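You operate a simulated robot arm through the tools that you are given. There is no shell and no other tool.

You run a simulated robot arm. Do the job below in one go: nothing can be reset, and whatever is moved stays where it is left.

Task
Wipe the washer lid, prop it and put both bolts in to soak.
Fine: use the grey-grip pad and put it back; the steel basket stays in the bath till both show clean, the lid stays propped. What is to be rubbed or washed off counts as gone when no trace of it is left.

Only the result counts: the job must be done as asked and must still hold three seconds after the hand-in. Knocking over, shifting, dropping, spilling or breaking anything else fails it. A push-on lid holds only when it is set on centred and level and pressed home; a screw cap is set on level and turned clockwise until tight.

Robot
A 7-joint arm with a two-finger parallel gripper, fixed in place. Base frame: the origin is on the floor under the middle of its stand, x ahead of it, y to its left, z up. Units: m, degrees, N and s.
It reaches about 1.479 m from its shoulder. Its first joint turns from -166.0 to 166.0 degrees. Payload 4.4 kg.
The tool frame sits at the grasp point between the pads (the TCP): z along the fingers, y along the line on which they close. The tips reach 0.023 m beyond it. Largest opening 0.094 m; finger width 0.038, thickness 0.01; the body of the gripper, 0.054 by 0.096 m, starts 0.039 m behind the TCP.
Orientation is that of the tool frame in the base frame, as a unit quaternion [w, x, y, z]. With the fingers straight down and closing along the base's y, the tool's x points along the base's -x, its y along +y and its z along -z.

Tools
- The arm moves only by the tool servo_tool. Its arguments are lists of equal length, an entry for each row: "delta_pos": the shift along the tool's x, y, z in m, a list of three; "rotation": the turn, a rotation vector about the tool's x, y, z in degrees, a list of three; "jaw": the finger opening in m, from 0 to 0.094. In form: {"delta_pos": [[x, y, z], ...], "rotation": [[ax, ay, az], ...], "jaw": [jaw, ...]}. A call has 1 to 20 rows; each row shifts and turns the commanded pose from where the row before left it, along the tool's axes as they then stand. A row lasts 0.2 s, in which the tool goes at most 0.05 m and 8.6 degrees; a call with a longer step from one row to the next is refused whole, and so is a gripper value outside its range. A pose out of reach is approached as far as the arm can. The call stops where the force on the tool passes 50 N (or 10 N more than at its start, if that is more) or the arm is blocked; 0.2 s more then pass. Each finger travels about 0.072 m/s and halts on what it meets, pressing with about 28 N; the grip force reading is that of the motor and also rises with nothing between the fingers. The clock runs only during rows and for 0.2 s after the last one: add rows that do not move to give the fingers time. The reply holds the time, the measured pose of the TCP, the force on the tool along the base axes, the opening and the grip force, in the units named above and with some noise, with the torque about the TCP (base axes, N m) and any sound that the robot's microphone picked up.
- Cameras (640 x 400 px; columns grow to the right, rows downward): "scene" is fixed at [0.0515, -0.5013, 1.6782]; the picture's right is [0.78, -0.63, 0.00], its down [-0.20, -0.25, -0.95] and it looks along [0.60, 0.73, -0.32] (base axes); focal length 284 px, centre (320, 200). "wrist" rides on the gripper at [0.086, 0.016, -0.075] in the tool frame; the picture's right is [-0.18, 0.98, 0.00], its down [-0.58, -0.11, -0.81] and it looks along [-0.79, -0.15, 0.59] (tool axes); focal length 243 px, centre (320, 200).
- capture(camera): a new picture of that camera. The clock stands still meanwhile.
- pixel_to_xyz(camera, pixels): for up to 12 pixels [column, row] of the newest picture of that camera ("zoom" is the newest enlarged one), the place [x, y, z] in the base frame of the surface seen there, good to about 0.002 m. The clock stands still meanwhile.
- inspect(camera, box): a new picture of the part [left, top, right, bottom] of that camera's present view, enlarged. The clock stands still meanwhile.
- job_done(): hands the job in; it is judged then, once.

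Leave the gripper open and the arm clear of the work at the hand-in unless told otherwise.

The tools are called after "Emit:" as name(argument=value, ...) on one line, values as JSON. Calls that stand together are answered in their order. servo_tool: Moves the arm, as the interface text tells. Its arguments: {"type":"object","properties":{"delta_pos":{"type":"array"},"rotation":{"type":"array"},"jaw":{"type":"array"}},"required":["delta_pos","rotation","jaw"]} The other tools are called the same way: capture (camera) takes a picture; pixel_to_xyz (camera, pixels) gives the place of the surface under pixels of a picture; inspect (camera, box) takes an enlarged picture of a part of a camera's view; job_done () hands the job in.

At the start:

```text
clock: 0.0
tcp_pos: [0.6461, -0.0812, 1.5914]
tcp_rot: [0.0, 0.0, 1.0, 0.0]
ft_force: [-0.5, 0.5, -0.5]
wrist_torque: [-0.05, 0.0, 0.01]
gripper_width: 0.094
grasp_force: 0.0
```

scene: 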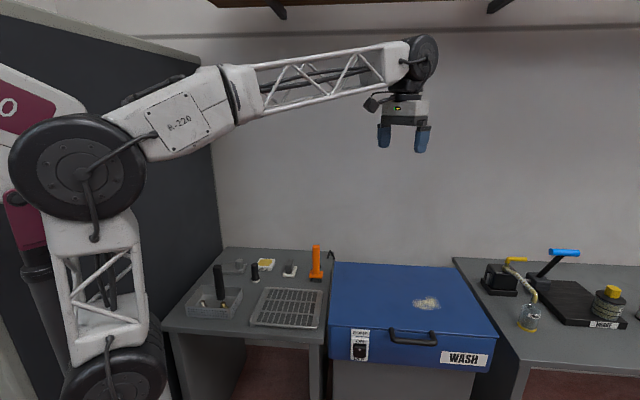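
wrist: 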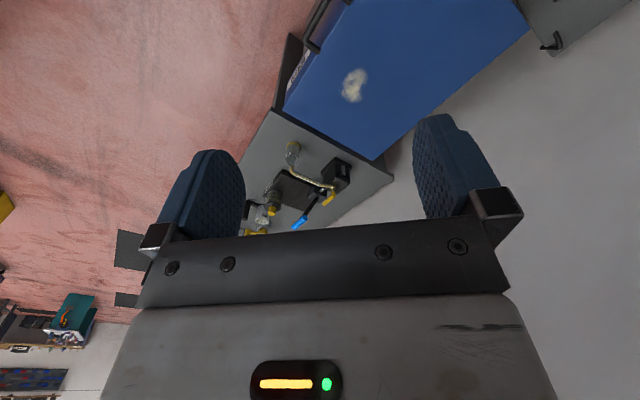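

I see a blue WASH bin with a smudge on the lid around (427,303), a left bench with a tray/basket, pads and an orange item, and a right bench with tools. I'll take enlarged views of the left bench, the washer, and the right bench first.

Emit:
inspect(camera="scene", box=[160, 235, 340, 345])

Emit:
inspect(camera="scene", box=[320, 250, 510, 380])

Emit:
inspect(camera="scene", box=[450, 235, 640, 350])

```text
3.56 times, centred on (250, 290) of scene
```

zoom: 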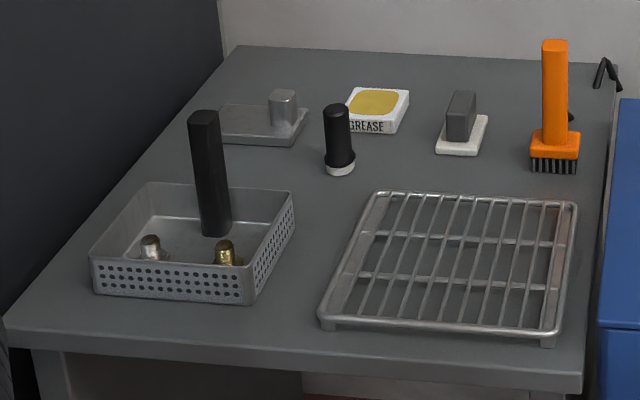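

```text
3.08 times, centred on (415, 315) of scene
```

zoom: 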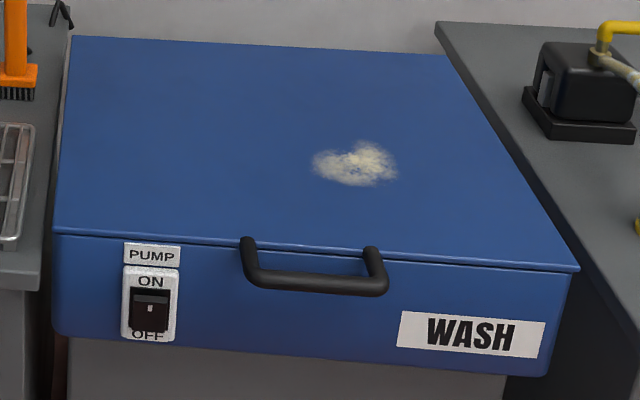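

```text
3.37 times, centred on (545, 292) of scene
```

zoom: 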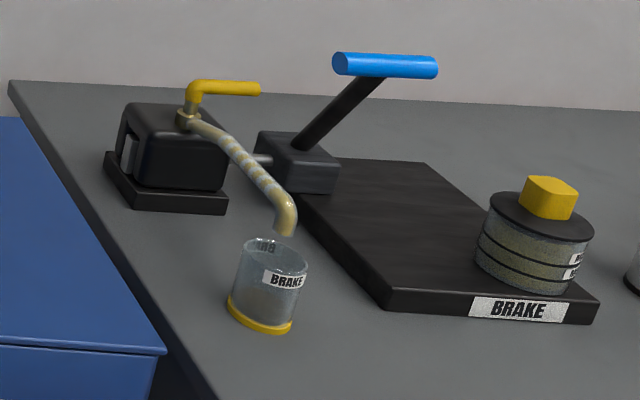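

The left bench holds the steel basket with both bolts, a rack, and several candidate pads. I'll zoom in tighter on the pads, and on the hook-like thing near (331,254).

Emit:
inspect(camera="scene", box=[215, 250, 305, 300])

Emit:
inspect(camera="scene", box=[290, 235, 370, 290])

Emit:
inspect(camera="scene", box=[180, 255, 260, 325])

Emit:
inspect(camera="scene", box=[320, 310, 460, 390])

```text
7.11 times, centred on (260, 275) of scene
```

zoom: 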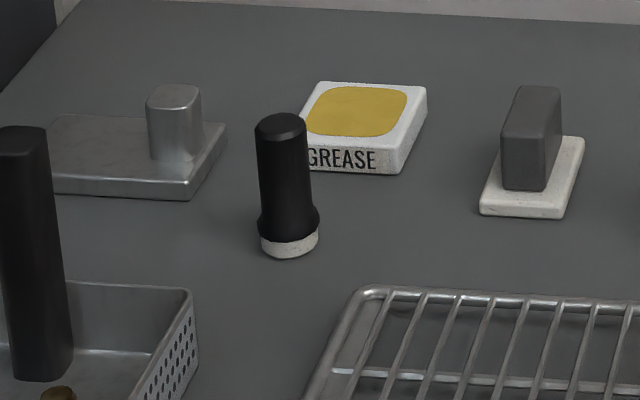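

```text
7.27 times, centred on (330, 262) of scene
```

zoom: 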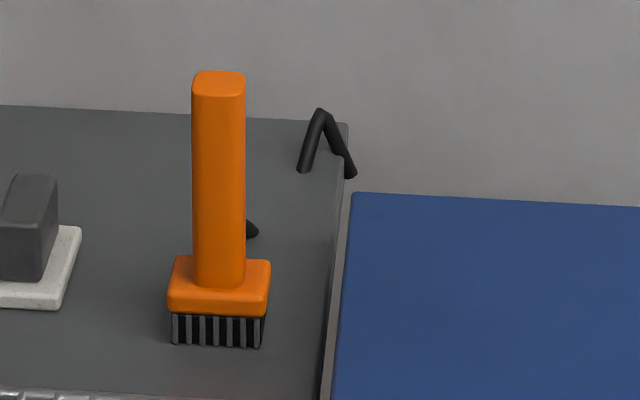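

```text
5.71 times, centred on (220, 290) of scene
```

zoom: 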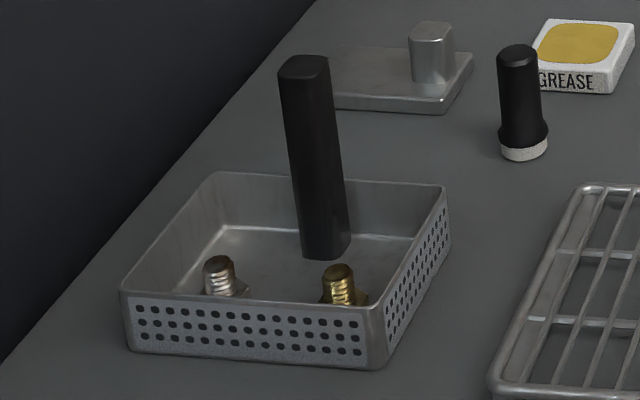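

```text
4.57 times, centred on (390, 350) of scene
```

zoom: 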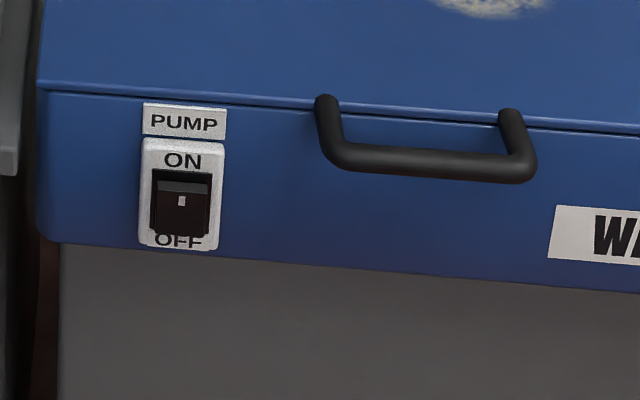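

Now I'll measure 3D positions: the prop-like rod, pads, basket, lid, stain, handle, switch. First a fresh scene capture.

Emit:
capture(camera="scene")

Emit:
pixel_to_xyz(camera="scene", pixels=[[331, 265], [495, 336], [331, 327], [454, 266], [427, 303], [413, 302], [440, 302], [392, 331], [433, 335], [413, 343], [360, 345], [408, 290]])

Emit:
inspect(camera="scene", box=[215, 250, 305, 300])

Emit:
pixel_to_xyz(camera="zoom", pixels=[[533, 95], [525, 150], [500, 205], [560, 212], [580, 145], [505, 145], [285, 125], [290, 245], [175, 95], [360, 115], [120, 165], [470, 250]])

Emit:
inspect(camera="scene", box=[290, 235, 370, 290])

Emit:
pixel_to_xyz(camera="zoom", pixels=[[303, 168], [312, 138], [320, 113], [335, 143], [351, 174], [253, 233], [218, 85], [218, 180], [220, 265], [215, 345], [280, 180], [420, 260]])

Emit:
inspect(camera="scene", box=[180, 255, 260, 325])

Emit:
pixel_to_xyz(camera="zoom", pixels=[[303, 65], [310, 120], [325, 240], [130, 293], [378, 308], [445, 188], [215, 175], [130, 345], [220, 262], [338, 270], [265, 320], [415, 265]])

```text
taken
```

scene: 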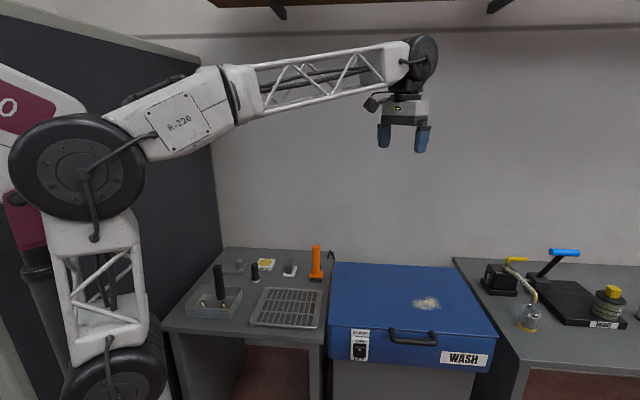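

```text
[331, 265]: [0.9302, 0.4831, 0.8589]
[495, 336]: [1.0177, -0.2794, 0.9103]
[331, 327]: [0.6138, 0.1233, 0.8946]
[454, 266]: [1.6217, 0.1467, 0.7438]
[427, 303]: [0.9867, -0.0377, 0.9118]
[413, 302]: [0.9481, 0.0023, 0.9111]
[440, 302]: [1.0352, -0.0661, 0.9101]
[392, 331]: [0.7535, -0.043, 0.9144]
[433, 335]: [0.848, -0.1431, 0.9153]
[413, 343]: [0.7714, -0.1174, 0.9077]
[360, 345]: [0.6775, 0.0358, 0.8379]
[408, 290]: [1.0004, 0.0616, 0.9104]
```

```text
7.11 times, centred on (260, 275) of scene
```

zoom: 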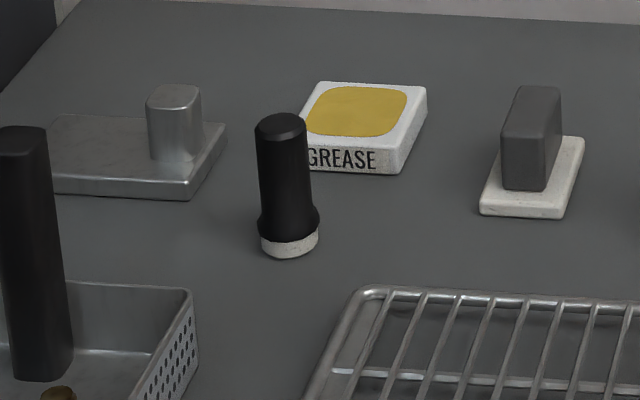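

```text
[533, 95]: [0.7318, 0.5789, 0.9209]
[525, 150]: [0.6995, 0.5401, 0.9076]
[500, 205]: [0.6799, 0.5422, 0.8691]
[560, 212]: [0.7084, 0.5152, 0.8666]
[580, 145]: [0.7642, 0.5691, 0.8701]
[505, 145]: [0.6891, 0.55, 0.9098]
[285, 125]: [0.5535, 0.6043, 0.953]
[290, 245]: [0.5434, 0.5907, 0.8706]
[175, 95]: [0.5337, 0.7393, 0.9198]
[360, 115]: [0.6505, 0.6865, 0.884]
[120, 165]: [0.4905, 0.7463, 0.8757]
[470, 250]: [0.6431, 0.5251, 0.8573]
```

```text
7.27 times, centred on (330, 262) of scene
```

zoom: 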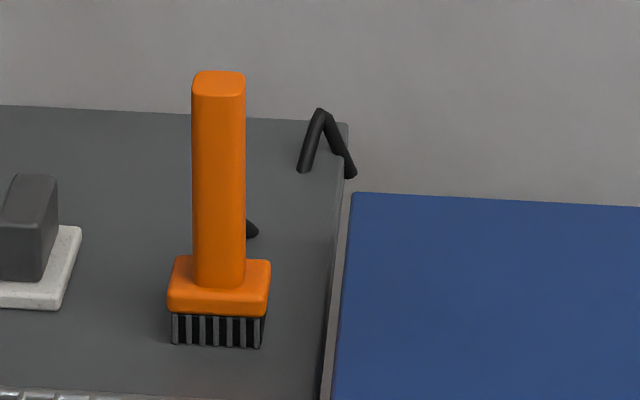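

```text
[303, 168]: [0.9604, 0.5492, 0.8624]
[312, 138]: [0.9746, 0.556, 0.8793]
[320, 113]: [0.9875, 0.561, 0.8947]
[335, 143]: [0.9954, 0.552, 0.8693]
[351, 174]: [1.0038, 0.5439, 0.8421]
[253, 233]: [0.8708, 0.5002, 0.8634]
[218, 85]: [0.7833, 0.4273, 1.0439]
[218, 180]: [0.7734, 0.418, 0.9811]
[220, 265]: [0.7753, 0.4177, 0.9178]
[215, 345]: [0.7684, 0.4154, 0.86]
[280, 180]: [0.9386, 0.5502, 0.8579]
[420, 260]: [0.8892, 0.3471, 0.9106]
```

```text
5.71 times, centred on (220, 290) of scene
```

zoom: 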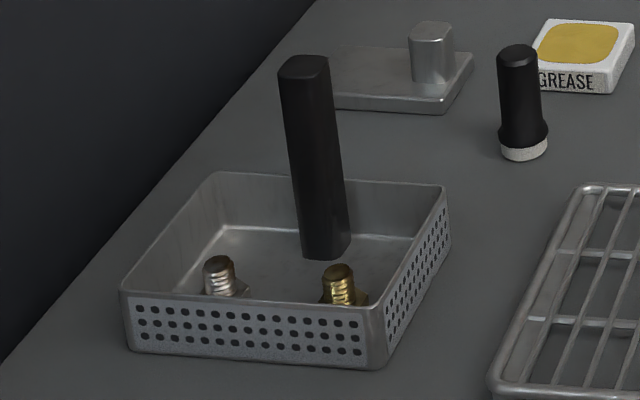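

```text
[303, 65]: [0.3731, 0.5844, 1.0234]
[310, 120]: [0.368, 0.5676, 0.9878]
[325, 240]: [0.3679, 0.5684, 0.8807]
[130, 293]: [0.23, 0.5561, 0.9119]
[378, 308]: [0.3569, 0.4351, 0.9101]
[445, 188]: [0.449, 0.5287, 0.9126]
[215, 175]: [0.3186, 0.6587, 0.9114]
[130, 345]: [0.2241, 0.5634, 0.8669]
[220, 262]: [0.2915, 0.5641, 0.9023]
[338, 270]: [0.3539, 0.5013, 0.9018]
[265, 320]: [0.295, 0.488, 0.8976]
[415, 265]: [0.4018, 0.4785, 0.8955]
```

Working out the numbers: the furniture is turned 45° to the base. The left bench top is at z≈0.858 and the lid top at z≈0.911. The grey-grip pad is near (0.71,0.555) and the basket handle near (0.37,0.58). I'll yaw the tool +45° so it lines up with the benches, then move to a viewing spot over the left bench to look at the black rod and the pads.

Emit:
servo_tool(delta_pos=[[0, 0, 0], [0, 0, 0], [0, 0, 0], [0, 0, 0], [0, 0, 0], [0, 0, 0], [-0.0137, 0.0285, 0.031], [-0.0137, 0.0285, 0.031], [-0.0137, 0.0285, 0.031], [-0.0137, 0.0285, 0.031], [-0.0137, 0.0285, 0.031], [-0.0137, 0.0285, 0.031], [-0.0137, 0.0285, 0.031], [-0.0137, 0.0285, 0.031], [-0.0137, 0.0285, 0.031], [-0.0137, 0.0285, 0.031], [-0.0137, 0.0285, 0.031]], rotation=[[0, 0, -7.5], [0, 0, -7.5], [0, 0, -7.5], [0, 0, -7.5], [0, 0, -7.5], [0, 0, -7.5], [0, 0, 0], [0, 0, 0], [0, 0, 0], [0, 0, 0], [0, 0, 0], [0, 0, 0], [0, 0, 0], [0, 0, 0], [0, 0, 0], [0, 0, 0], [0, 0, 0]], jaw=[0.094, 0.094, 0.094, 0.094, 0.094, 0.094, 0.094, 0.094, 0.094, 0.094, 0.094, 0.094, 0.094, 0.094, 0.094, 0.094, 0.094])

Emit:
capture(camera="wrist")

Emit:
capture(camera="scene")

```text
clock: 3.6
tcp_pos: [0.5311, 0.2461, 1.2507]
tcp_rot: [0.0, -0.383, 0.924, 0.0]
ft_force: [-0.3, -0.6, 0.3]
wrist_torque: [0.03, 0.01, 0.01]
gripper_width: 0.0939
grasp_force: 0.0
```

```text
taken
```

wrist: 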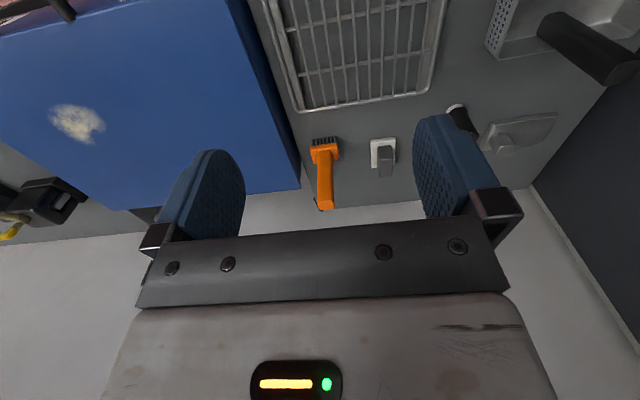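

```text
taken
```

scene: 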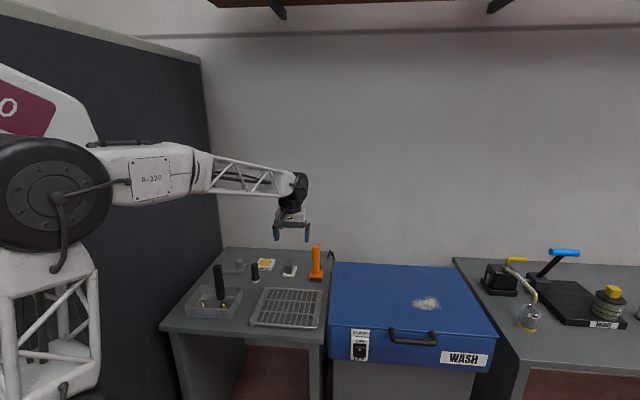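

The wrist picture is upside-down: its top is nearer to the robot. The gripper hides the back of the bench. I'll move further forward so that the black rod at the bench's back right corner falls in the upper part of the wrist picture.

Emit:
servo_tool(delta_pos=[[-0.044, -0.008, 0.006], [-0.044, -0.008, 0.006], [-0.044, -0.008, 0.006], [-0.044, -0.008, 0.006], [-0.044, -0.008, 0.006], [-0.044, -0.008, 0.006], [-0.044, -0.008, 0.006], [-0.044, -0.008, 0.006]], rotation=[[0, 0, 0], [0, 0, 0], [0, 0, 0], [0, 0, 0], [0, 0, 0], [0, 0, 0], [0, 0, 0], [0, 0, 0]], jaw=[0.094, 0.094, 0.094, 0.094, 0.094, 0.094, 0.094, 0.094])

Emit:
capture(camera="wrist")

```text
clock: 5.4
tcp_pos: [0.8247, 0.4502, 1.2038]
tcp_rot: [0.001, -0.382, 0.924, 0.001]
ft_force: [-0.1, 1.0, 0.7]
wrist_torque: [-0.01, -0.02, 0.0]
gripper_width: 0.0939
grasp_force: 0.0
```

```text
taken
```

wrist: 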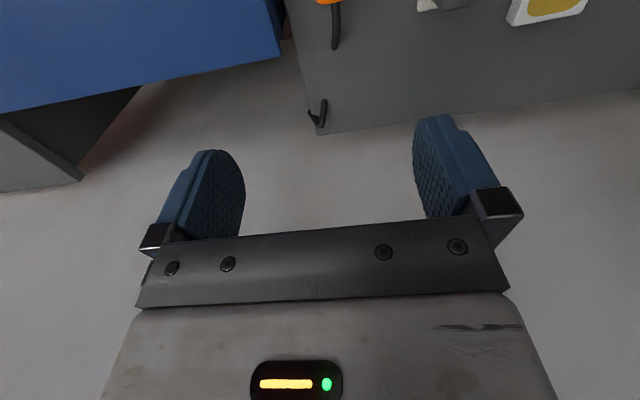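

The hook at (318,113) and a second black rod end at (335,30) behind the brush are visible. I'll enlarge both.

Emit:
inspect(camera="wrist", box=[260, 0, 400, 140])

Emit:
pixel_to_xyz(camera="zoom", pixels=[[320, 20], [320, 120], [320, 200]])

```text
2.86 times, centred on (330, 70) of wrist
```

zoom: 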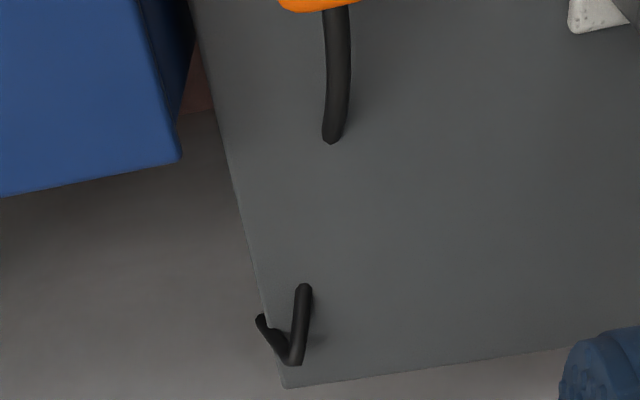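

```text
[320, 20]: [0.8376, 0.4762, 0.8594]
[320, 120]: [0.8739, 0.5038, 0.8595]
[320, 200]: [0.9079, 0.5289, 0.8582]
```

The black rod is just the brush's hose running into and out of the bench, not a prop. The lid's prop is probably inside the washer. Next I'll move back so the grey-grip pad is well placed in the wrist picture, to measure it.

Emit:
servo_tool(delta_pos=[[0.032, 0.031, 0], [0.032, 0.031, 0], [0.032, 0.031, 0], [0.032, 0.031, 0], [0.032, 0.031, 0], [0.032, 0.031, 0], [0, 0, 0]], rotation=[[0, 0, 0], [0, 0, 0], [0, 0, 0], [0, 0, 0], [0, 0, 0], [0, 0, 0], [0, 0, 0]], jaw=[0.094, 0.094, 0.094, 0.094, 0.094, 0.094, 0.094])

Emit:
inspect(camera="wrist", box=[240, 40, 420, 152])

Emit:
capture(camera="wrist")

```text
clock: 7.0
tcp_pos: [0.5548, 0.4462, 1.2026]
tcp_rot: [0.001, -0.382, 0.924, 0.001]
ft_force: [-0.6, -0.8, -0.6]
wrist_torque: [0.01, -0.03, 0.05]
gripper_width: 0.0939
grasp_force: 0.1
```

```text
3.56 times, centred on (330, 96) of wrist
```

zoom: 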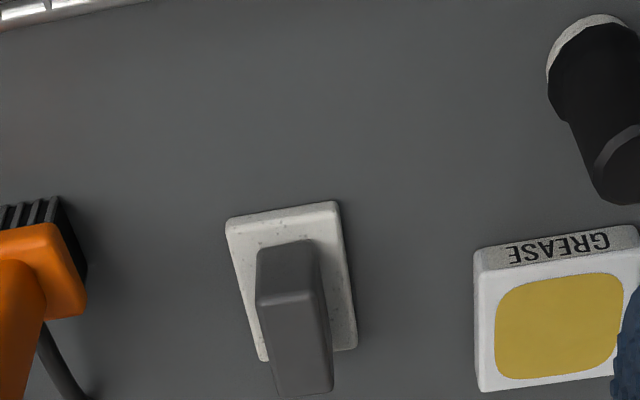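

```text
taken
```

wrist: 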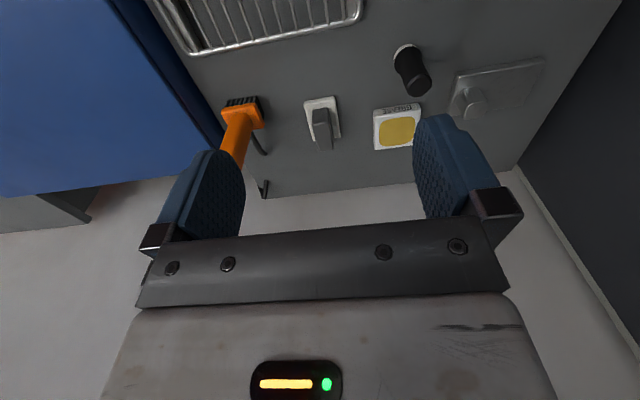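

Good view of the pad. I'll read the positions of its grip and pad corners in the zoom picture.

Emit:
inspect(camera="wrist", box=[280, 80, 370, 160])

```text
5.00 times, centred on (325, 120) of wrist
```

zoom: 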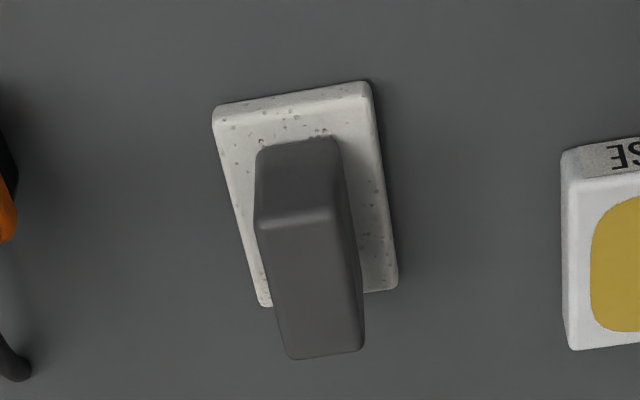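

Emit:
pixel_to_xyz(camera="zoom", pixels=[[262, 235], [330, 225], [295, 345], [358, 342], [310, 280], [220, 115], [365, 90], [392, 283], [265, 298], [300, 180], [262, 165], [330, 150]])

```text
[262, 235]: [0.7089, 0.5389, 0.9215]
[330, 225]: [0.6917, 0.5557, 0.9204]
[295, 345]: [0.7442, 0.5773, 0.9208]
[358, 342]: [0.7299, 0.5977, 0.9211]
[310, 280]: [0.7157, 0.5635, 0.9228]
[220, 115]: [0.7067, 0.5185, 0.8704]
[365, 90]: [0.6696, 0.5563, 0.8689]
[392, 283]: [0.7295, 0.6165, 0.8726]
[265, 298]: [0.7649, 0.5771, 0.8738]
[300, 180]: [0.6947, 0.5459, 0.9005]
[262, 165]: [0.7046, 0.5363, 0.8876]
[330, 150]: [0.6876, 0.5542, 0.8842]
```

The grip spans U 0.879–0.940 and is about 0.027 wide, with its top at z 0.922. The grip centre is near (0.719,0.568). I'll go above it with the jaw at 0.06, then check the pose.

Emit:
servo_tool(delta_pos=[[-0.0337, -0.005, 0.03], [-0.0337, -0.005, 0.03], [-0.0337, -0.005, 0.03], [-0.0337, -0.005, 0.03], [-0.0337, -0.005, 0.03], [-0.0337, -0.005, 0.03], [0, 0, 0]], rotation=[[0, 0, 0], [0, 0, 0], [0, 0, 0], [0, 0, 0], [0, 0, 0], [0, 0, 0], [0, 0, 0]], jaw=[0.06, 0.06, 0.06, 0.06, 0.06, 0.06, 0.06])

Emit:
capture(camera="wrist")

Emit:
inspect(camera="scene", box=[215, 220, 345, 300])

```text
clock: 8.6
tcp_pos: [0.7239, 0.5663, 1.0196]
tcp_rot: [0.0, -0.383, 0.924, 0.001]
ft_force: [0.1, 0.9, 0.0]
wrist_torque: [-0.01, 0.0, -0.02]
gripper_width: 0.0599
grasp_force: 0.0
```

```text
taken
```

wrist: 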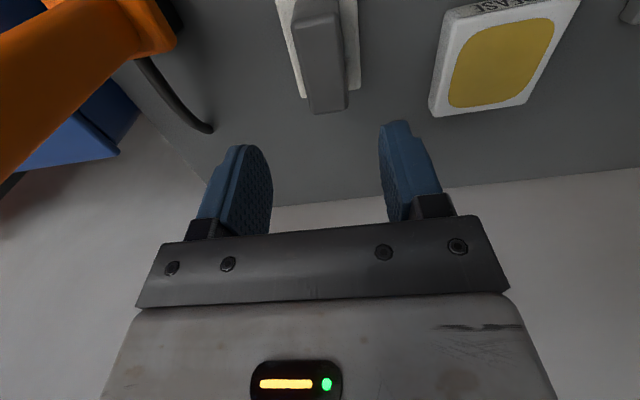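

```text
4.92 times, centred on (280, 260) of scene
```

zoom: 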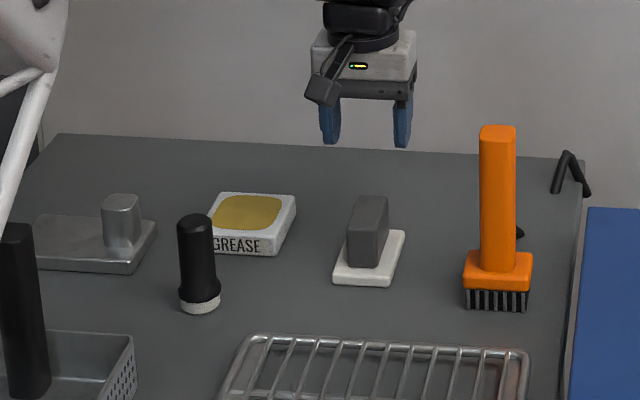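

The TCP is at U 0.912, V -0.111, so I need a small shift of +0.004 left. I'll descend to z 0.900, which puts the tips at 0.877, above the pad top at 0.871, then close.

Emit:
servo_tool(delta_pos=[[0.0005, 0.001, 0.03], [0.0005, 0.001, 0.03], [0.0005, 0.001, 0.03], [0.0005, 0.001, 0.0296], [0, 0, 0], [0, 0, 0], [0, 0, 0], [0, 0, 0]], rotation=[[0, 0, 0], [0, 0, 0], [0, 0, 0], [0, 0, 0], [0, 0, 0], [0, 0, 0], [0, 0, 0], [0, 0, 0]], jaw=[0.06, 0.06, 0.06, 0.06, 0.06, 0.01, 0.01, 0.01])

Emit:
capture(camera="wrist")

Emit:
inspect(camera="scene", box=[215, 220, 345, 300])

```text
clock: 10.4
tcp_pos: [0.7166, 0.569, 0.9026]
tcp_rot: [0.0, -0.383, 0.924, 0.0]
ft_force: [0.1, -0.3, -0.1]
wrist_torque: [0.02, -0.01, -0.01]
gripper_width: 0.0316
grasp_force: 28.0
```

```text
taken
```

wrist: 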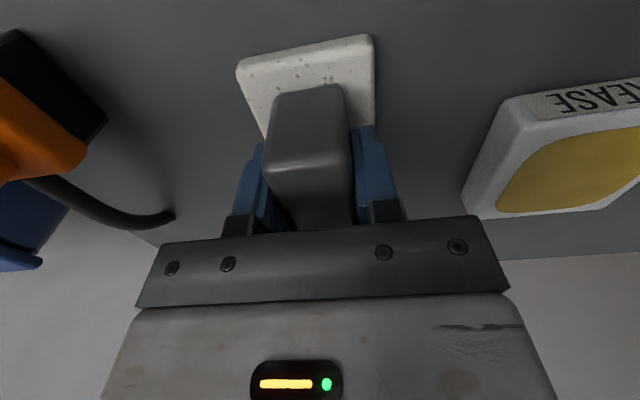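

```text
4.92 times, centred on (280, 260) of scene
```

zoom: 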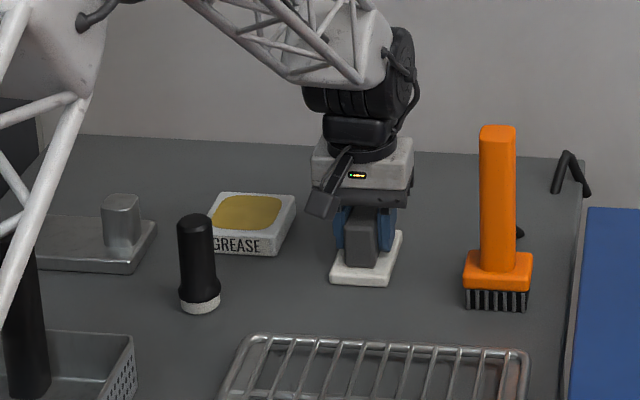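

Gripped: opening 0.0316 and 28 N. The TCP is 0.0446 above the pad's underside, and I'll remember this pose (0.7166,0.569,0.9026) for putting it back. Next I'll lift straight up to clear the brush, then travel to beside the stain for a close look.

Emit:
servo_tool(delta_pos=[[0, 0, -0.02], [0, 0, -0.04], [0, 0, -0.04], [0, 0, -0.04], [0, 0, -0.04], [0, 0, -0.04], [0.0277, -0.0366, 0], [0.0277, -0.0366, 0], [0.0277, -0.0366, 0], [0.0277, -0.0366, 0], [0.0277, -0.0366, 0], [0.0277, -0.0366, 0], [0.0277, -0.0366, 0], [0.0277, -0.0366, 0], [0.0277, -0.0366, 0], [0.0277, -0.0366, 0], [0.0277, -0.0366, 0], [0.0277, -0.0366, 0], [0.0277, -0.0366, 0], [0, 0, 0]], rotation=[[0, 0, 0], [0, 0, 0], [0, 0, 0], [0, 0, 0], [0, 0, 0], [0, 0, 0], [0, 0, 0], [0, 0, 0], [0, 0, 0], [0, 0, 0], [0, 0, 0], [0, 0, 0], [0, 0, 0], [0, 0, 0], [0, 0, 0], [0, 0, 0], [0, 0, 0], [0, 0, 0], [0, 0, 0], [0, 0, 0]], jaw=[0.01, 0.01, 0.01, 0.01, 0.01, 0.01, 0.01, 0.01, 0.01, 0.01, 0.01, 0.01, 0.01, 0.01, 0.01, 0.01, 0.01, 0.01, 0.01, 0.01])

Emit:
capture(camera="wrist")

Emit:
capture(camera="scene")

```text
clock: 14.6
tcp_pos: [0.8001, -0.0221, 1.124]
tcp_rot: [0.0, -0.383, 0.924, 0.0]
ft_force: [-0.6, -1.0, -0.8]
wrist_torque: [0.0, 0.0, -0.02]
gripper_width: 0.0313
grasp_force: 28.1
```

```text
taken
```

wrist: 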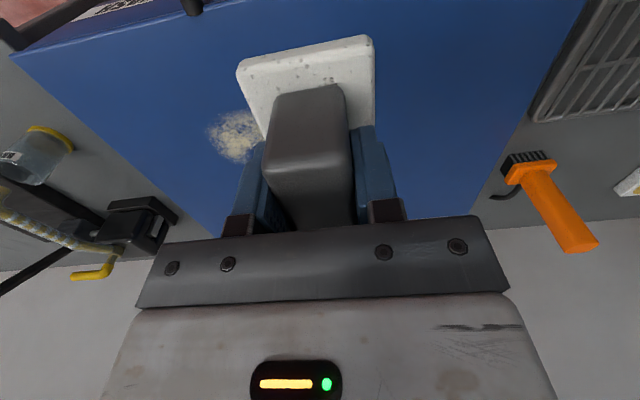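

```text
taken
```

scene: 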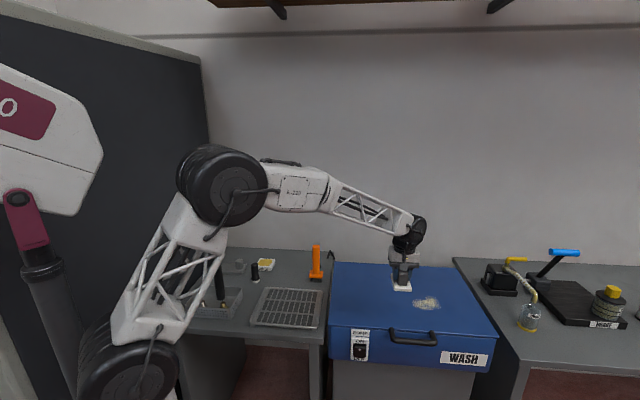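

The stain is clear in the scene picture around (427,303). I'll enlarge it and measure its outline.

Emit:
inspect(camera="scene", box=[395, 282, 459, 322])

Emit:
pixel_to_xyz(camera="zoom", pixels=[[170, 200], [470, 200], [320, 130], [320, 290], [200, 150], [440, 280], [230, 280], [430, 140], [320, 200]])

```text
10.00 times, centred on (427, 302) of scene
```

zoom: 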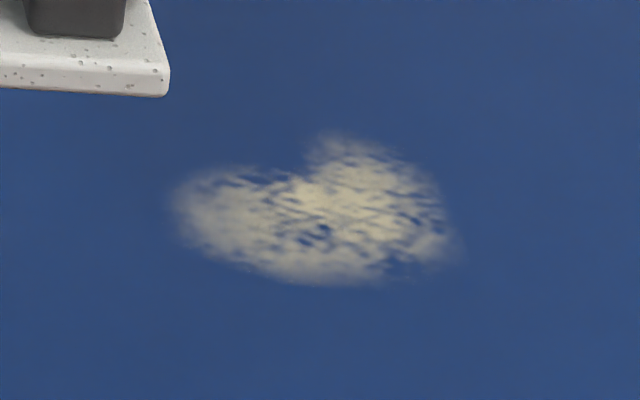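

```text
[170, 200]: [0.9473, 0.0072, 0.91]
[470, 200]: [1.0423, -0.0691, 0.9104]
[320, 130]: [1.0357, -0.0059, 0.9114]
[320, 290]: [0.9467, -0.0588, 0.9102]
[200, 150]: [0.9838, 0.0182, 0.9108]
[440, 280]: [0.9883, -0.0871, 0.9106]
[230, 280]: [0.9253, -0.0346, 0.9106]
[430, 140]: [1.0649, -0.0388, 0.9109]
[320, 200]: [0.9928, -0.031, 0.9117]
```

The stain covers U 0.628–0.728, V -0.786 to -0.665, on a lid top at z 0.911. I'll bring the pad to just beside it, with the TCP at about 0.97 and the pad underside about 15 mm above the lid.

Emit:
servo_tool(delta_pos=[[-0.022, -0.0097, 0.0308], [-0.022, -0.0097, 0.0308], [-0.022, -0.0097, 0.0308], [-0.022, -0.0097, 0.0308], [-0.022, -0.0097, 0.0308], [0, 0, 0]], rotation=[[0, 0, 0], [0, 0, 0], [0, 0, 0], [0, 0, 0], [0, 0, 0], [0, 0, 0]], jaw=[0.01, 0.01, 0.01, 0.01, 0.01, 0.01])

```text
clock: 16.0
tcp_pos: [0.9133, 0.0229, 0.9691]
tcp_rot: [0.0, -0.383, 0.924, 0.001]
ft_force: [0.6, 0.7, -1.1]
wrist_torque: [-0.01, 0.01, 0.01]
gripper_width: 0.0317
grasp_force: 27.9
```

Now I'll lower in small steps until I feel contact.

Emit:
servo_tool(delta_pos=[[0, 0, 0.006], [0, 0, 0.005], [0, 0, 0.002], [0, 0, 0.001], [0, 0, 0]], rotation=[[0, 0, 0], [0, 0, 0], [0, 0, 0], [0, 0, 0], [0, 0, 0]], jaw=[0.01, 0.01, 0.01, 0.01, 0.01])

```text
clock: 17.2
tcp_pos: [0.9108, 0.0214, 0.9544]
tcp_rot: [0.0, -0.383, 0.924, -0.001]
ft_force: [-0.2, -0.7, -1.7]
wrist_torque: [0.0, 0.03, 0.04]
gripper_width: 0.0317
grasp_force: 28.2
```

Emit:
servo_tool(delta_pos=[[0, 0, 0.001], [0, 0, 0.001], [0, 0, 0]], rotation=[[0, 0, 0], [0, 0, 0], [0, 0, 0]], jaw=[0.01, 0.01, 0.01])

```text
clock: 18.0
tcp_pos: [0.911, 0.0228, 0.9542]
tcp_rot: [0.001, -0.383, 0.924, -0.001]
ft_force: [0.7, -0.9, 12.1]
wrist_torque: [-0.25, 0.43, -0.01]
gripper_width: 0.0317
grasp_force: 28.2
```

Contact found: 12 N upward. I'll wipe across the stain to the right with that pressure, shift 0.04 deeper, and come back.

Emit:
servo_tool(delta_pos=[[0, -0.025, 0], [0, -0.025, 0], [0, -0.025, 0], [0, -0.025, 0], [0, -0.025, 0], [0, -0.025, 0], [0, -0.025, 0], [0, -0.015, 0], [-0.02, 0, 0], [-0.02, 0, 0], [0, 0.025, 0], [0, 0.025, 0], [0, 0.025, 0], [0, 0.025, 0], [0, 0.025, 0], [0, 0.025, 0], [0, 0.025, 0], [0, 0.015, 0]], rotation=[[0, 0, 0], [0, 0, 0], [0, 0, 0], [0, 0, 0], [0, 0, 0], [0, 0, 0], [0, 0, 0], [0, 0, 0], [0, 0, 0], [0, 0, 0], [0, 0, 0], [0, 0, 0], [0, 0, 0], [0, 0, 0], [0, 0, 0], [0, 0, 0], [0, 0, 0], [0, 0, 0]], jaw=[0.01, 0.01, 0.01, 0.01, 0.01, 0.01, 0.01, 0.01, 0.01, 0.01, 0.01, 0.01, 0.01, 0.01, 0.01, 0.01, 0.01, 0.01])

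Emit:
inspect(camera="scene", box=[380, 272, 470, 328])

```text
clock: 21.8
tcp_pos: [0.94, 0.0486, 0.9534]
tcp_rot: [-0.001, -0.383, 0.924, 0.0]
ft_force: [2.0, -2.9, 7.2]
wrist_torque: [-0.2, 0.17, 0.09]
gripper_width: 0.0315
grasp_force: 27.9
```

```text
7.11 times, centred on (425, 300) of scene
```

zoom: 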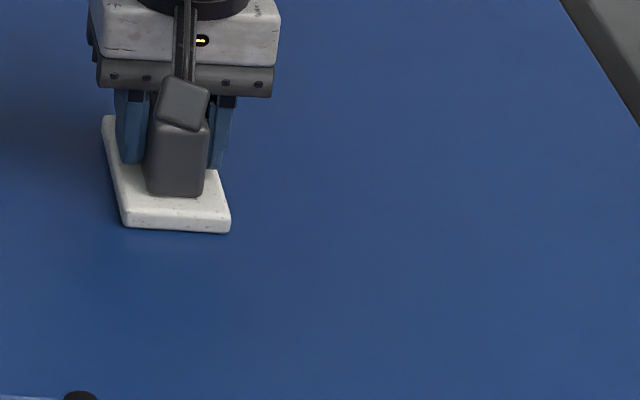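

The stain looks gone. For certainty I'll make more passes with overlap: deeper (U≈0.73), nearer (U≈0.64), and through the middle once more.

Emit:
servo_tool(delta_pos=[[-0.025, 0, 0], [0, -0.026, 0], [0, -0.026, 0], [0, -0.026, 0], [0, -0.026, 0], [0, -0.026, 0], [0, -0.026, 0], [0, -0.026, 0], [0, -0.013, 0], [0.03, 0, 0], [0.03, 0, 0], [0.025, 0, 0], [0, 0.026, 0], [0, 0.026, 0], [0, 0.026, 0], [0, 0.026, 0], [0, 0.026, 0], [0, 0.026, 0], [0, 0.026, 0], [0, 0.013, 0]], rotation=[[0, 0, 0], [0, 0, 0], [0, 0, 0], [0, 0, 0], [0, 0, 0], [0, 0, 0], [0, 0, 0], [0, 0, 0], [0, 0, 0], [0, 0, 0], [0, 0, 0], [0, 0, 0], [0, 0, 0], [0, 0, 0], [0, 0, 0], [0, 0, 0], [0, 0, 0], [0, 0, 0], [0, 0, 0], [0, 0, 0]], jaw=[0.01, 0.01, 0.01, 0.01, 0.01, 0.01, 0.01, 0.01, 0.01, 0.01, 0.01, 0.01, 0.01, 0.01, 0.01, 0.01, 0.01, 0.01, 0.01, 0.01])

Emit:
servo_tool(delta_pos=[[-0.02, 0, 0], [-0.02, 0, 0], [0, -0.026, 0], [0, -0.026, 0], [0, -0.026, 0], [0, -0.026, 0], [0, -0.026, 0], [0, -0.026, 0], [0, -0.026, 0], [0, -0.013, 0], [0, 0.026, 0], [0, 0.026, 0], [0, 0.026, 0], [0, 0.026, 0], [0, 0.026, 0], [0, 0.026, 0], [0, 0.026, 0], [0, 0.013, 0], [0, 0, 0]], rotation=[[0, 0, 0], [0, 0, 0], [0, 0, 0], [0, 0, 0], [0, 0, 0], [0, 0, 0], [0, 0, 0], [0, 0, 0], [0, 0, 0], [0, 0, 0], [0, 0, 0], [0, 0, 0], [0, 0, 0], [0, 0, 0], [0, 0, 0], [0, 0, 0], [0, 0, 0], [0, 0, 0], [0, 0, 0]], jaw=[0.01, 0.01, 0.01, 0.01, 0.01, 0.01, 0.01, 0.01, 0.01, 0.01, 0.01, 0.01, 0.01, 0.01, 0.01, 0.01, 0.01, 0.01, 0.01])

Emit:
inspect(camera="scene", box=[380, 272, 470, 328])

```text
clock: 26.0
tcp_pos: [0.8983, 0.0074, 0.9531]
tcp_rot: [0.001, -0.383, 0.924, -0.001]
ft_force: [5.4, -5.7, 18.3]
wrist_torque: [-0.25, 0.19, 0.11]
gripper_width: 0.0316
grasp_force: 27.6
```

```text
clock: 30.0
tcp_pos: [0.9242, 0.0364, 0.9535]
tcp_rot: [0.0, -0.382, 0.924, 0.0]
ft_force: [-0.5, 0.1, -0.9]
wrist_torque: [0.0, 0.01, 0.0]
gripper_width: 0.0315
grasp_force: 27.8
```

```text
7.11 times, centred on (425, 300) of scene
```

zoom: 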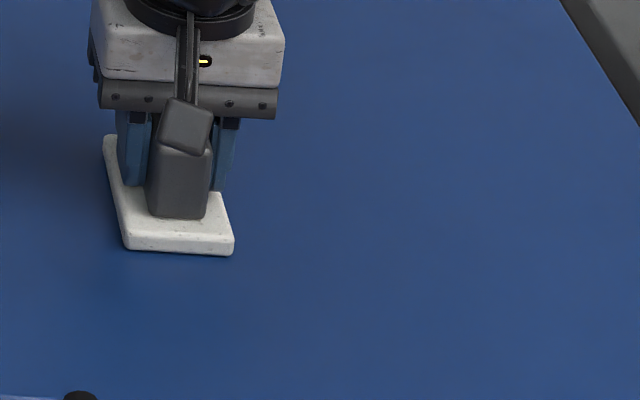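

No trace is visible from here. I'll lift the pad and look at the lid from the wrist and scene cameras.

Emit:
servo_tool(delta_pos=[[0, 0, -0.02], [0, 0.02, -0.04], [0, 0.03, -0.04], [0.02, 0.03, -0.03], [0.02, 0.03, -0.03], [0, 0, 0]], rotation=[[0, 0, 0], [0, 0, 0], [0, 0, 0], [0, 0, 0], [0, 0, 0], [0, 0, 0]], jaw=[0.01, 0.01, 0.01, 0.01, 0.01, 0.01])

Emit:
inspect(camera="scene", box=[380, 262, 500, 338])

Emit:
capture(camera="wrist")

Emit:
inspect(camera="wrist", box=[80, 20, 270, 200])

```text
clock: 31.4
tcp_pos: [0.8203, 0.0867, 1.1137]
tcp_rot: [0.001, -0.382, 0.924, 0.0]
ft_force: [-0.7, 0.0, -0.9]
wrist_torque: [0.0, 0.04, 0.0]
gripper_width: 0.0315
grasp_force: 28.0
```

```text
5.26 times, centred on (440, 300) of scene
```

zoom: 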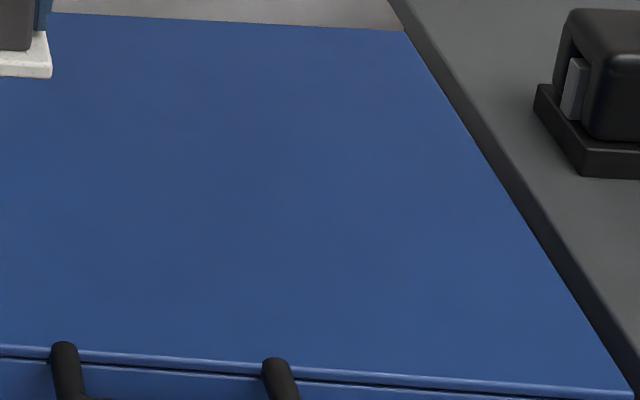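

```text
taken
```

wrist: 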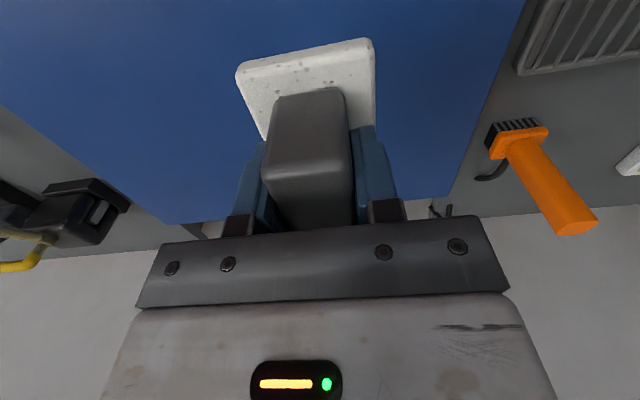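

```text
2.22 times, centred on (175, 110) of wrist
```

zoom: 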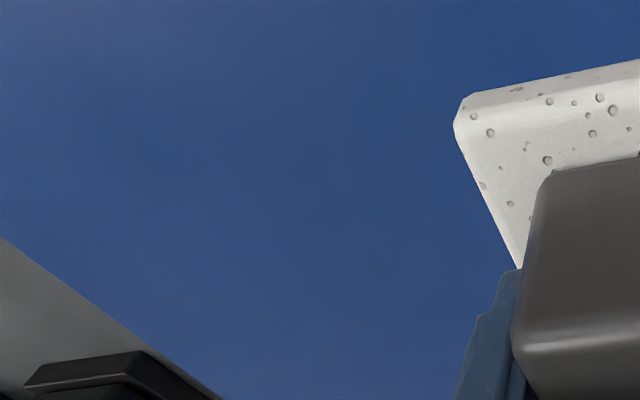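

The lid is clean, with no trace in either view. Now I'll carry the pad back, raised a bit to pass over the brush, to above its original spot.

Emit:
servo_tool(delta_pos=[[0, 0, -0.03], [-0.02433, 0.03766, 0], [-0.02433, 0.03766, 0], [-0.02433, 0.03766, 0], [-0.02433, 0.03766, 0], [-0.02433, 0.03766, 0], [-0.02433, 0.03766, 0], [-0.02433, 0.03766, 0], [-0.02433, 0.03766, 0], [-0.02433, 0.03766, 0], [-0.02433, 0.03766, 0], [-0.02433, 0.03766, 0], [0, 0, 0.04], [0, 0, 0.04], [0, 0, 0.04], [0, 0, 0]], rotation=[[0, 0, 0], [0, 0, 0], [0, 0, 0], [0, 0, 0], [0, 0, 0], [0, 0, 0], [0, 0, 0], [0, 0, 0], [0, 0, 0], [0, 0, 0], [0, 0, 0], [0, 0, 0], [0, 0, 0], [0, 0, 0], [0, 0, 0], [0, 0, 0]], jaw=[0.01, 0.01, 0.01, 0.01, 0.01, 0.01, 0.01, 0.01, 0.01, 0.01, 0.01, 0.01, 0.01, 0.01, 0.01, 0.01])

Emit:
inspect(camera="scene", box=[215, 220, 345, 300])

```text
clock: 34.8
tcp_pos: [0.7143, 0.5664, 1.0237]
tcp_rot: [0.0, -0.382, 0.924, 0.0]
ft_force: [-1.1, 0.7, -1.2]
wrist_torque: [-0.03, -0.03, -0.05]
gripper_width: 0.0316
grasp_force: 28.4
```

```text
4.92 times, centred on (280, 260) of scene
```

zoom: 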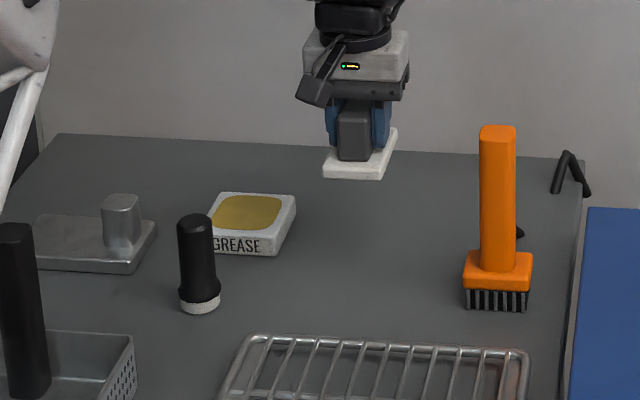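

The pad is above its spot. I'll shift 3 mm forward and lower to just above the bench, then feel for contact.

Emit:
servo_tool(delta_pos=[[-0.0033, 0, 0.03], [0, 0, 0.03], [0, 0, 0.03], [0, 0, 0.024], [0, 0, 0.003], [0, 0, 0.0015], [0, 0, 0]], rotation=[[0, 0, 0], [0, 0, 0], [0, 0, 0], [0, 0, 0], [0, 0, 0], [0, 0, 0], [0, 0, 0]], jaw=[0.01, 0.01, 0.01, 0.01, 0.01, 0.01, 0.01])

```text
clock: 36.4
tcp_pos: [0.7161, 0.5701, 0.9051]
tcp_rot: [0.001, -0.383, 0.924, 0.0]
ft_force: [0.1, 0.3, -0.9]
wrist_torque: [-0.02, 0.01, 0.0]
gripper_width: 0.0317
grasp_force: 27.4
```

Emit:
servo_tool(delta_pos=[[0, 0, 0.001], [0, 0, 0.001], [0, 0, 0.001], [0, 0, 0]], rotation=[[0, 0, 0], [0, 0, 0], [0, 0, 0], [0, 0, 0]], jaw=[0.01, 0.01, 0.01, 0.01])

```text
clock: 37.4
tcp_pos: [0.7174, 0.5699, 0.9014]
tcp_rot: [0.0, -0.382, 0.924, 0.0]
ft_force: [-0.5, -0.2, -0.7]
wrist_torque: [-0.01, -0.02, -0.02]
gripper_width: 0.0318
grasp_force: 28.3
```

No contact yet at z 0.9014, so I'll go on down in 1 mm steps.

Emit:
servo_tool(delta_pos=[[0, 0, 0.001], [0, 0, 0.0005], [0, 0, 0]], rotation=[[0, 0, 0], [0, 0, 0], [0, 0, 0]], jaw=[0.01, 0.01, 0.01])

```text
clock: 38.2
tcp_pos: [0.7184, 0.5707, 0.9001]
tcp_rot: [0.0, -0.383, 0.924, 0.0]
ft_force: [2.2, -0.6, 2.8]
wrist_torque: [-0.12, 0.06, 0.06]
gripper_width: 0.0316
grasp_force: 27.8
```

Light contact, 2.8 N, so the pad is on the bench. I'll open to 0.06, wait, and lift straight up.

Emit:
servo_tool(delta_pos=[[0, 0, 0], [0, 0, 0], [0, 0, 0], [0, 0, -0.02], [0, 0, -0.04], [0, 0, -0.04], [0, 0, -0.04], [0, 0, -0.04], [0, 0, -0.04], [0, 0, 0]], rotation=[[0, 0, 0], [0, 0, 0], [0, 0, 0], [0, 0, 0], [0, 0, 0], [0, 0, 0], [0, 0, 0], [0, 0, 0], [0, 0, 0], [0, 0, 0]], jaw=[0.06, 0.06, 0.06, 0.06, 0.06, 0.06, 0.06, 0.06, 0.06, 0.06])

Emit:
inspect(camera="scene", box=[215, 220, 345, 300])

Emit:
capture(camera="wrist")

```text
clock: 40.4
tcp_pos: [0.718, 0.5694, 1.1199]
tcp_rot: [0.0, -0.383, 0.924, 0.0]
ft_force: [0.1, -0.2, 0.3]
wrist_torque: [0.0, -0.04, 0.03]
gripper_width: 0.06
grasp_force: 0.0
```

```text
4.92 times, centred on (280, 260) of scene
```

zoom: 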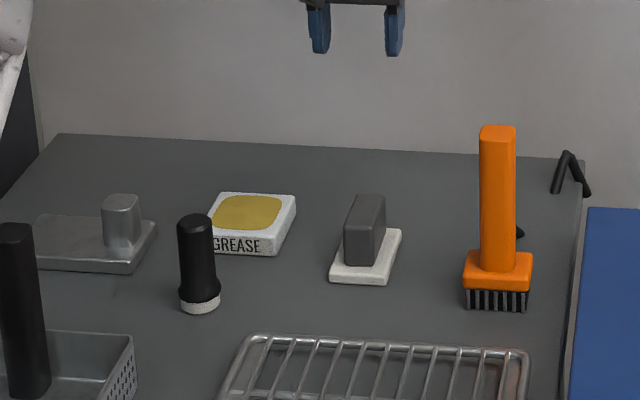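

```text
taken
```

wrist: 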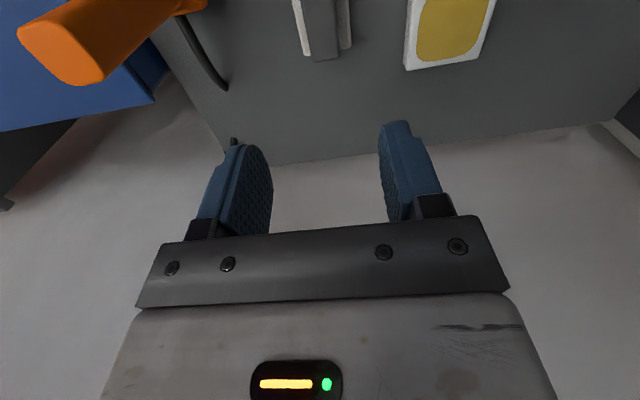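

The pad is back in its place and standing level. Now the lid: I'll zoom in on the handle and the lid edges to measure them.

Emit:
inspect(camera="scene", box=[375, 315, 455, 365])

Emit:
pixel_to_xyz(camera="zoom", pixels=[[130, 125], [150, 215], [200, 238], [300, 242], [400, 247], [470, 240], [465, 145], [300, 100], [300, 185], [300, 300], [300, 350], [300, 225]])

Emit:
inspect(camera="scene", box=[320, 255, 470, 349])

Emit:
pixel_to_xyz(camera="zoom", pixels=[[52, 36], [50, 60], [48, 200], [45, 300], [300, 48], [550, 58], [562, 56], [630, 170], [100, 320], [45, 315], [20, 340]])

```text
8.00 times, centred on (415, 340) of scene
```

zoom: 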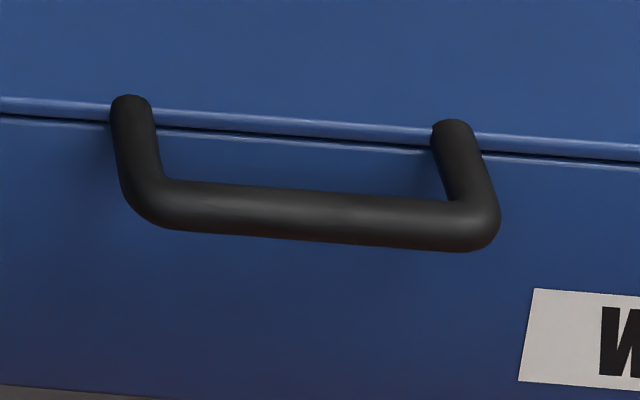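

```text
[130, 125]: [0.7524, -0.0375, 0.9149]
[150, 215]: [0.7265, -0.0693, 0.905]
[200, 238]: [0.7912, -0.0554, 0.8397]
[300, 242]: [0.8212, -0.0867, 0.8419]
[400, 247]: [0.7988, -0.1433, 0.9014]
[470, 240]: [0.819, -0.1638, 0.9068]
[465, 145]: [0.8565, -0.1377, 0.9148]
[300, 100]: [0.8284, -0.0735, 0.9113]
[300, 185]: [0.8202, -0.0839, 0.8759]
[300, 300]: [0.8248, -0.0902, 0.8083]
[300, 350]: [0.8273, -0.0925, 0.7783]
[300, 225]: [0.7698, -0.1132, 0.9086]
```

```text
4.26 times, centred on (395, 302) of scene
```

zoom: 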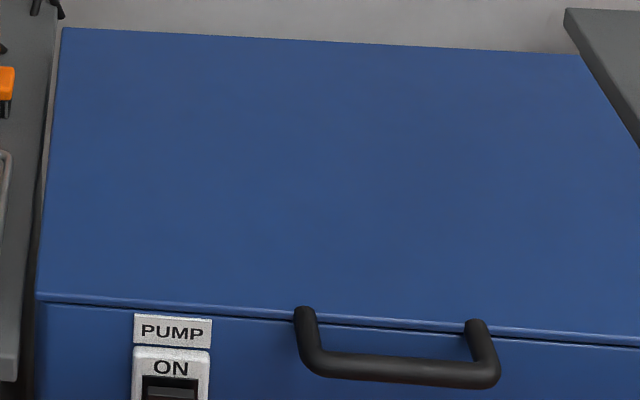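

```text
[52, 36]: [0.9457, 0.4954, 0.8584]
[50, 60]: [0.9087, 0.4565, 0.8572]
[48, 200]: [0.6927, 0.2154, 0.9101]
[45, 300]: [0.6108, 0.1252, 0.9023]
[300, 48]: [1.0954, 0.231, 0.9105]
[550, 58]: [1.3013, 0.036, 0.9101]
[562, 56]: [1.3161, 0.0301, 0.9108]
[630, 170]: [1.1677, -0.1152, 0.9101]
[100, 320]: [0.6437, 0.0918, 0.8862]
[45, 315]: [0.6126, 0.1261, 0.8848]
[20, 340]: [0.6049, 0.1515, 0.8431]
```

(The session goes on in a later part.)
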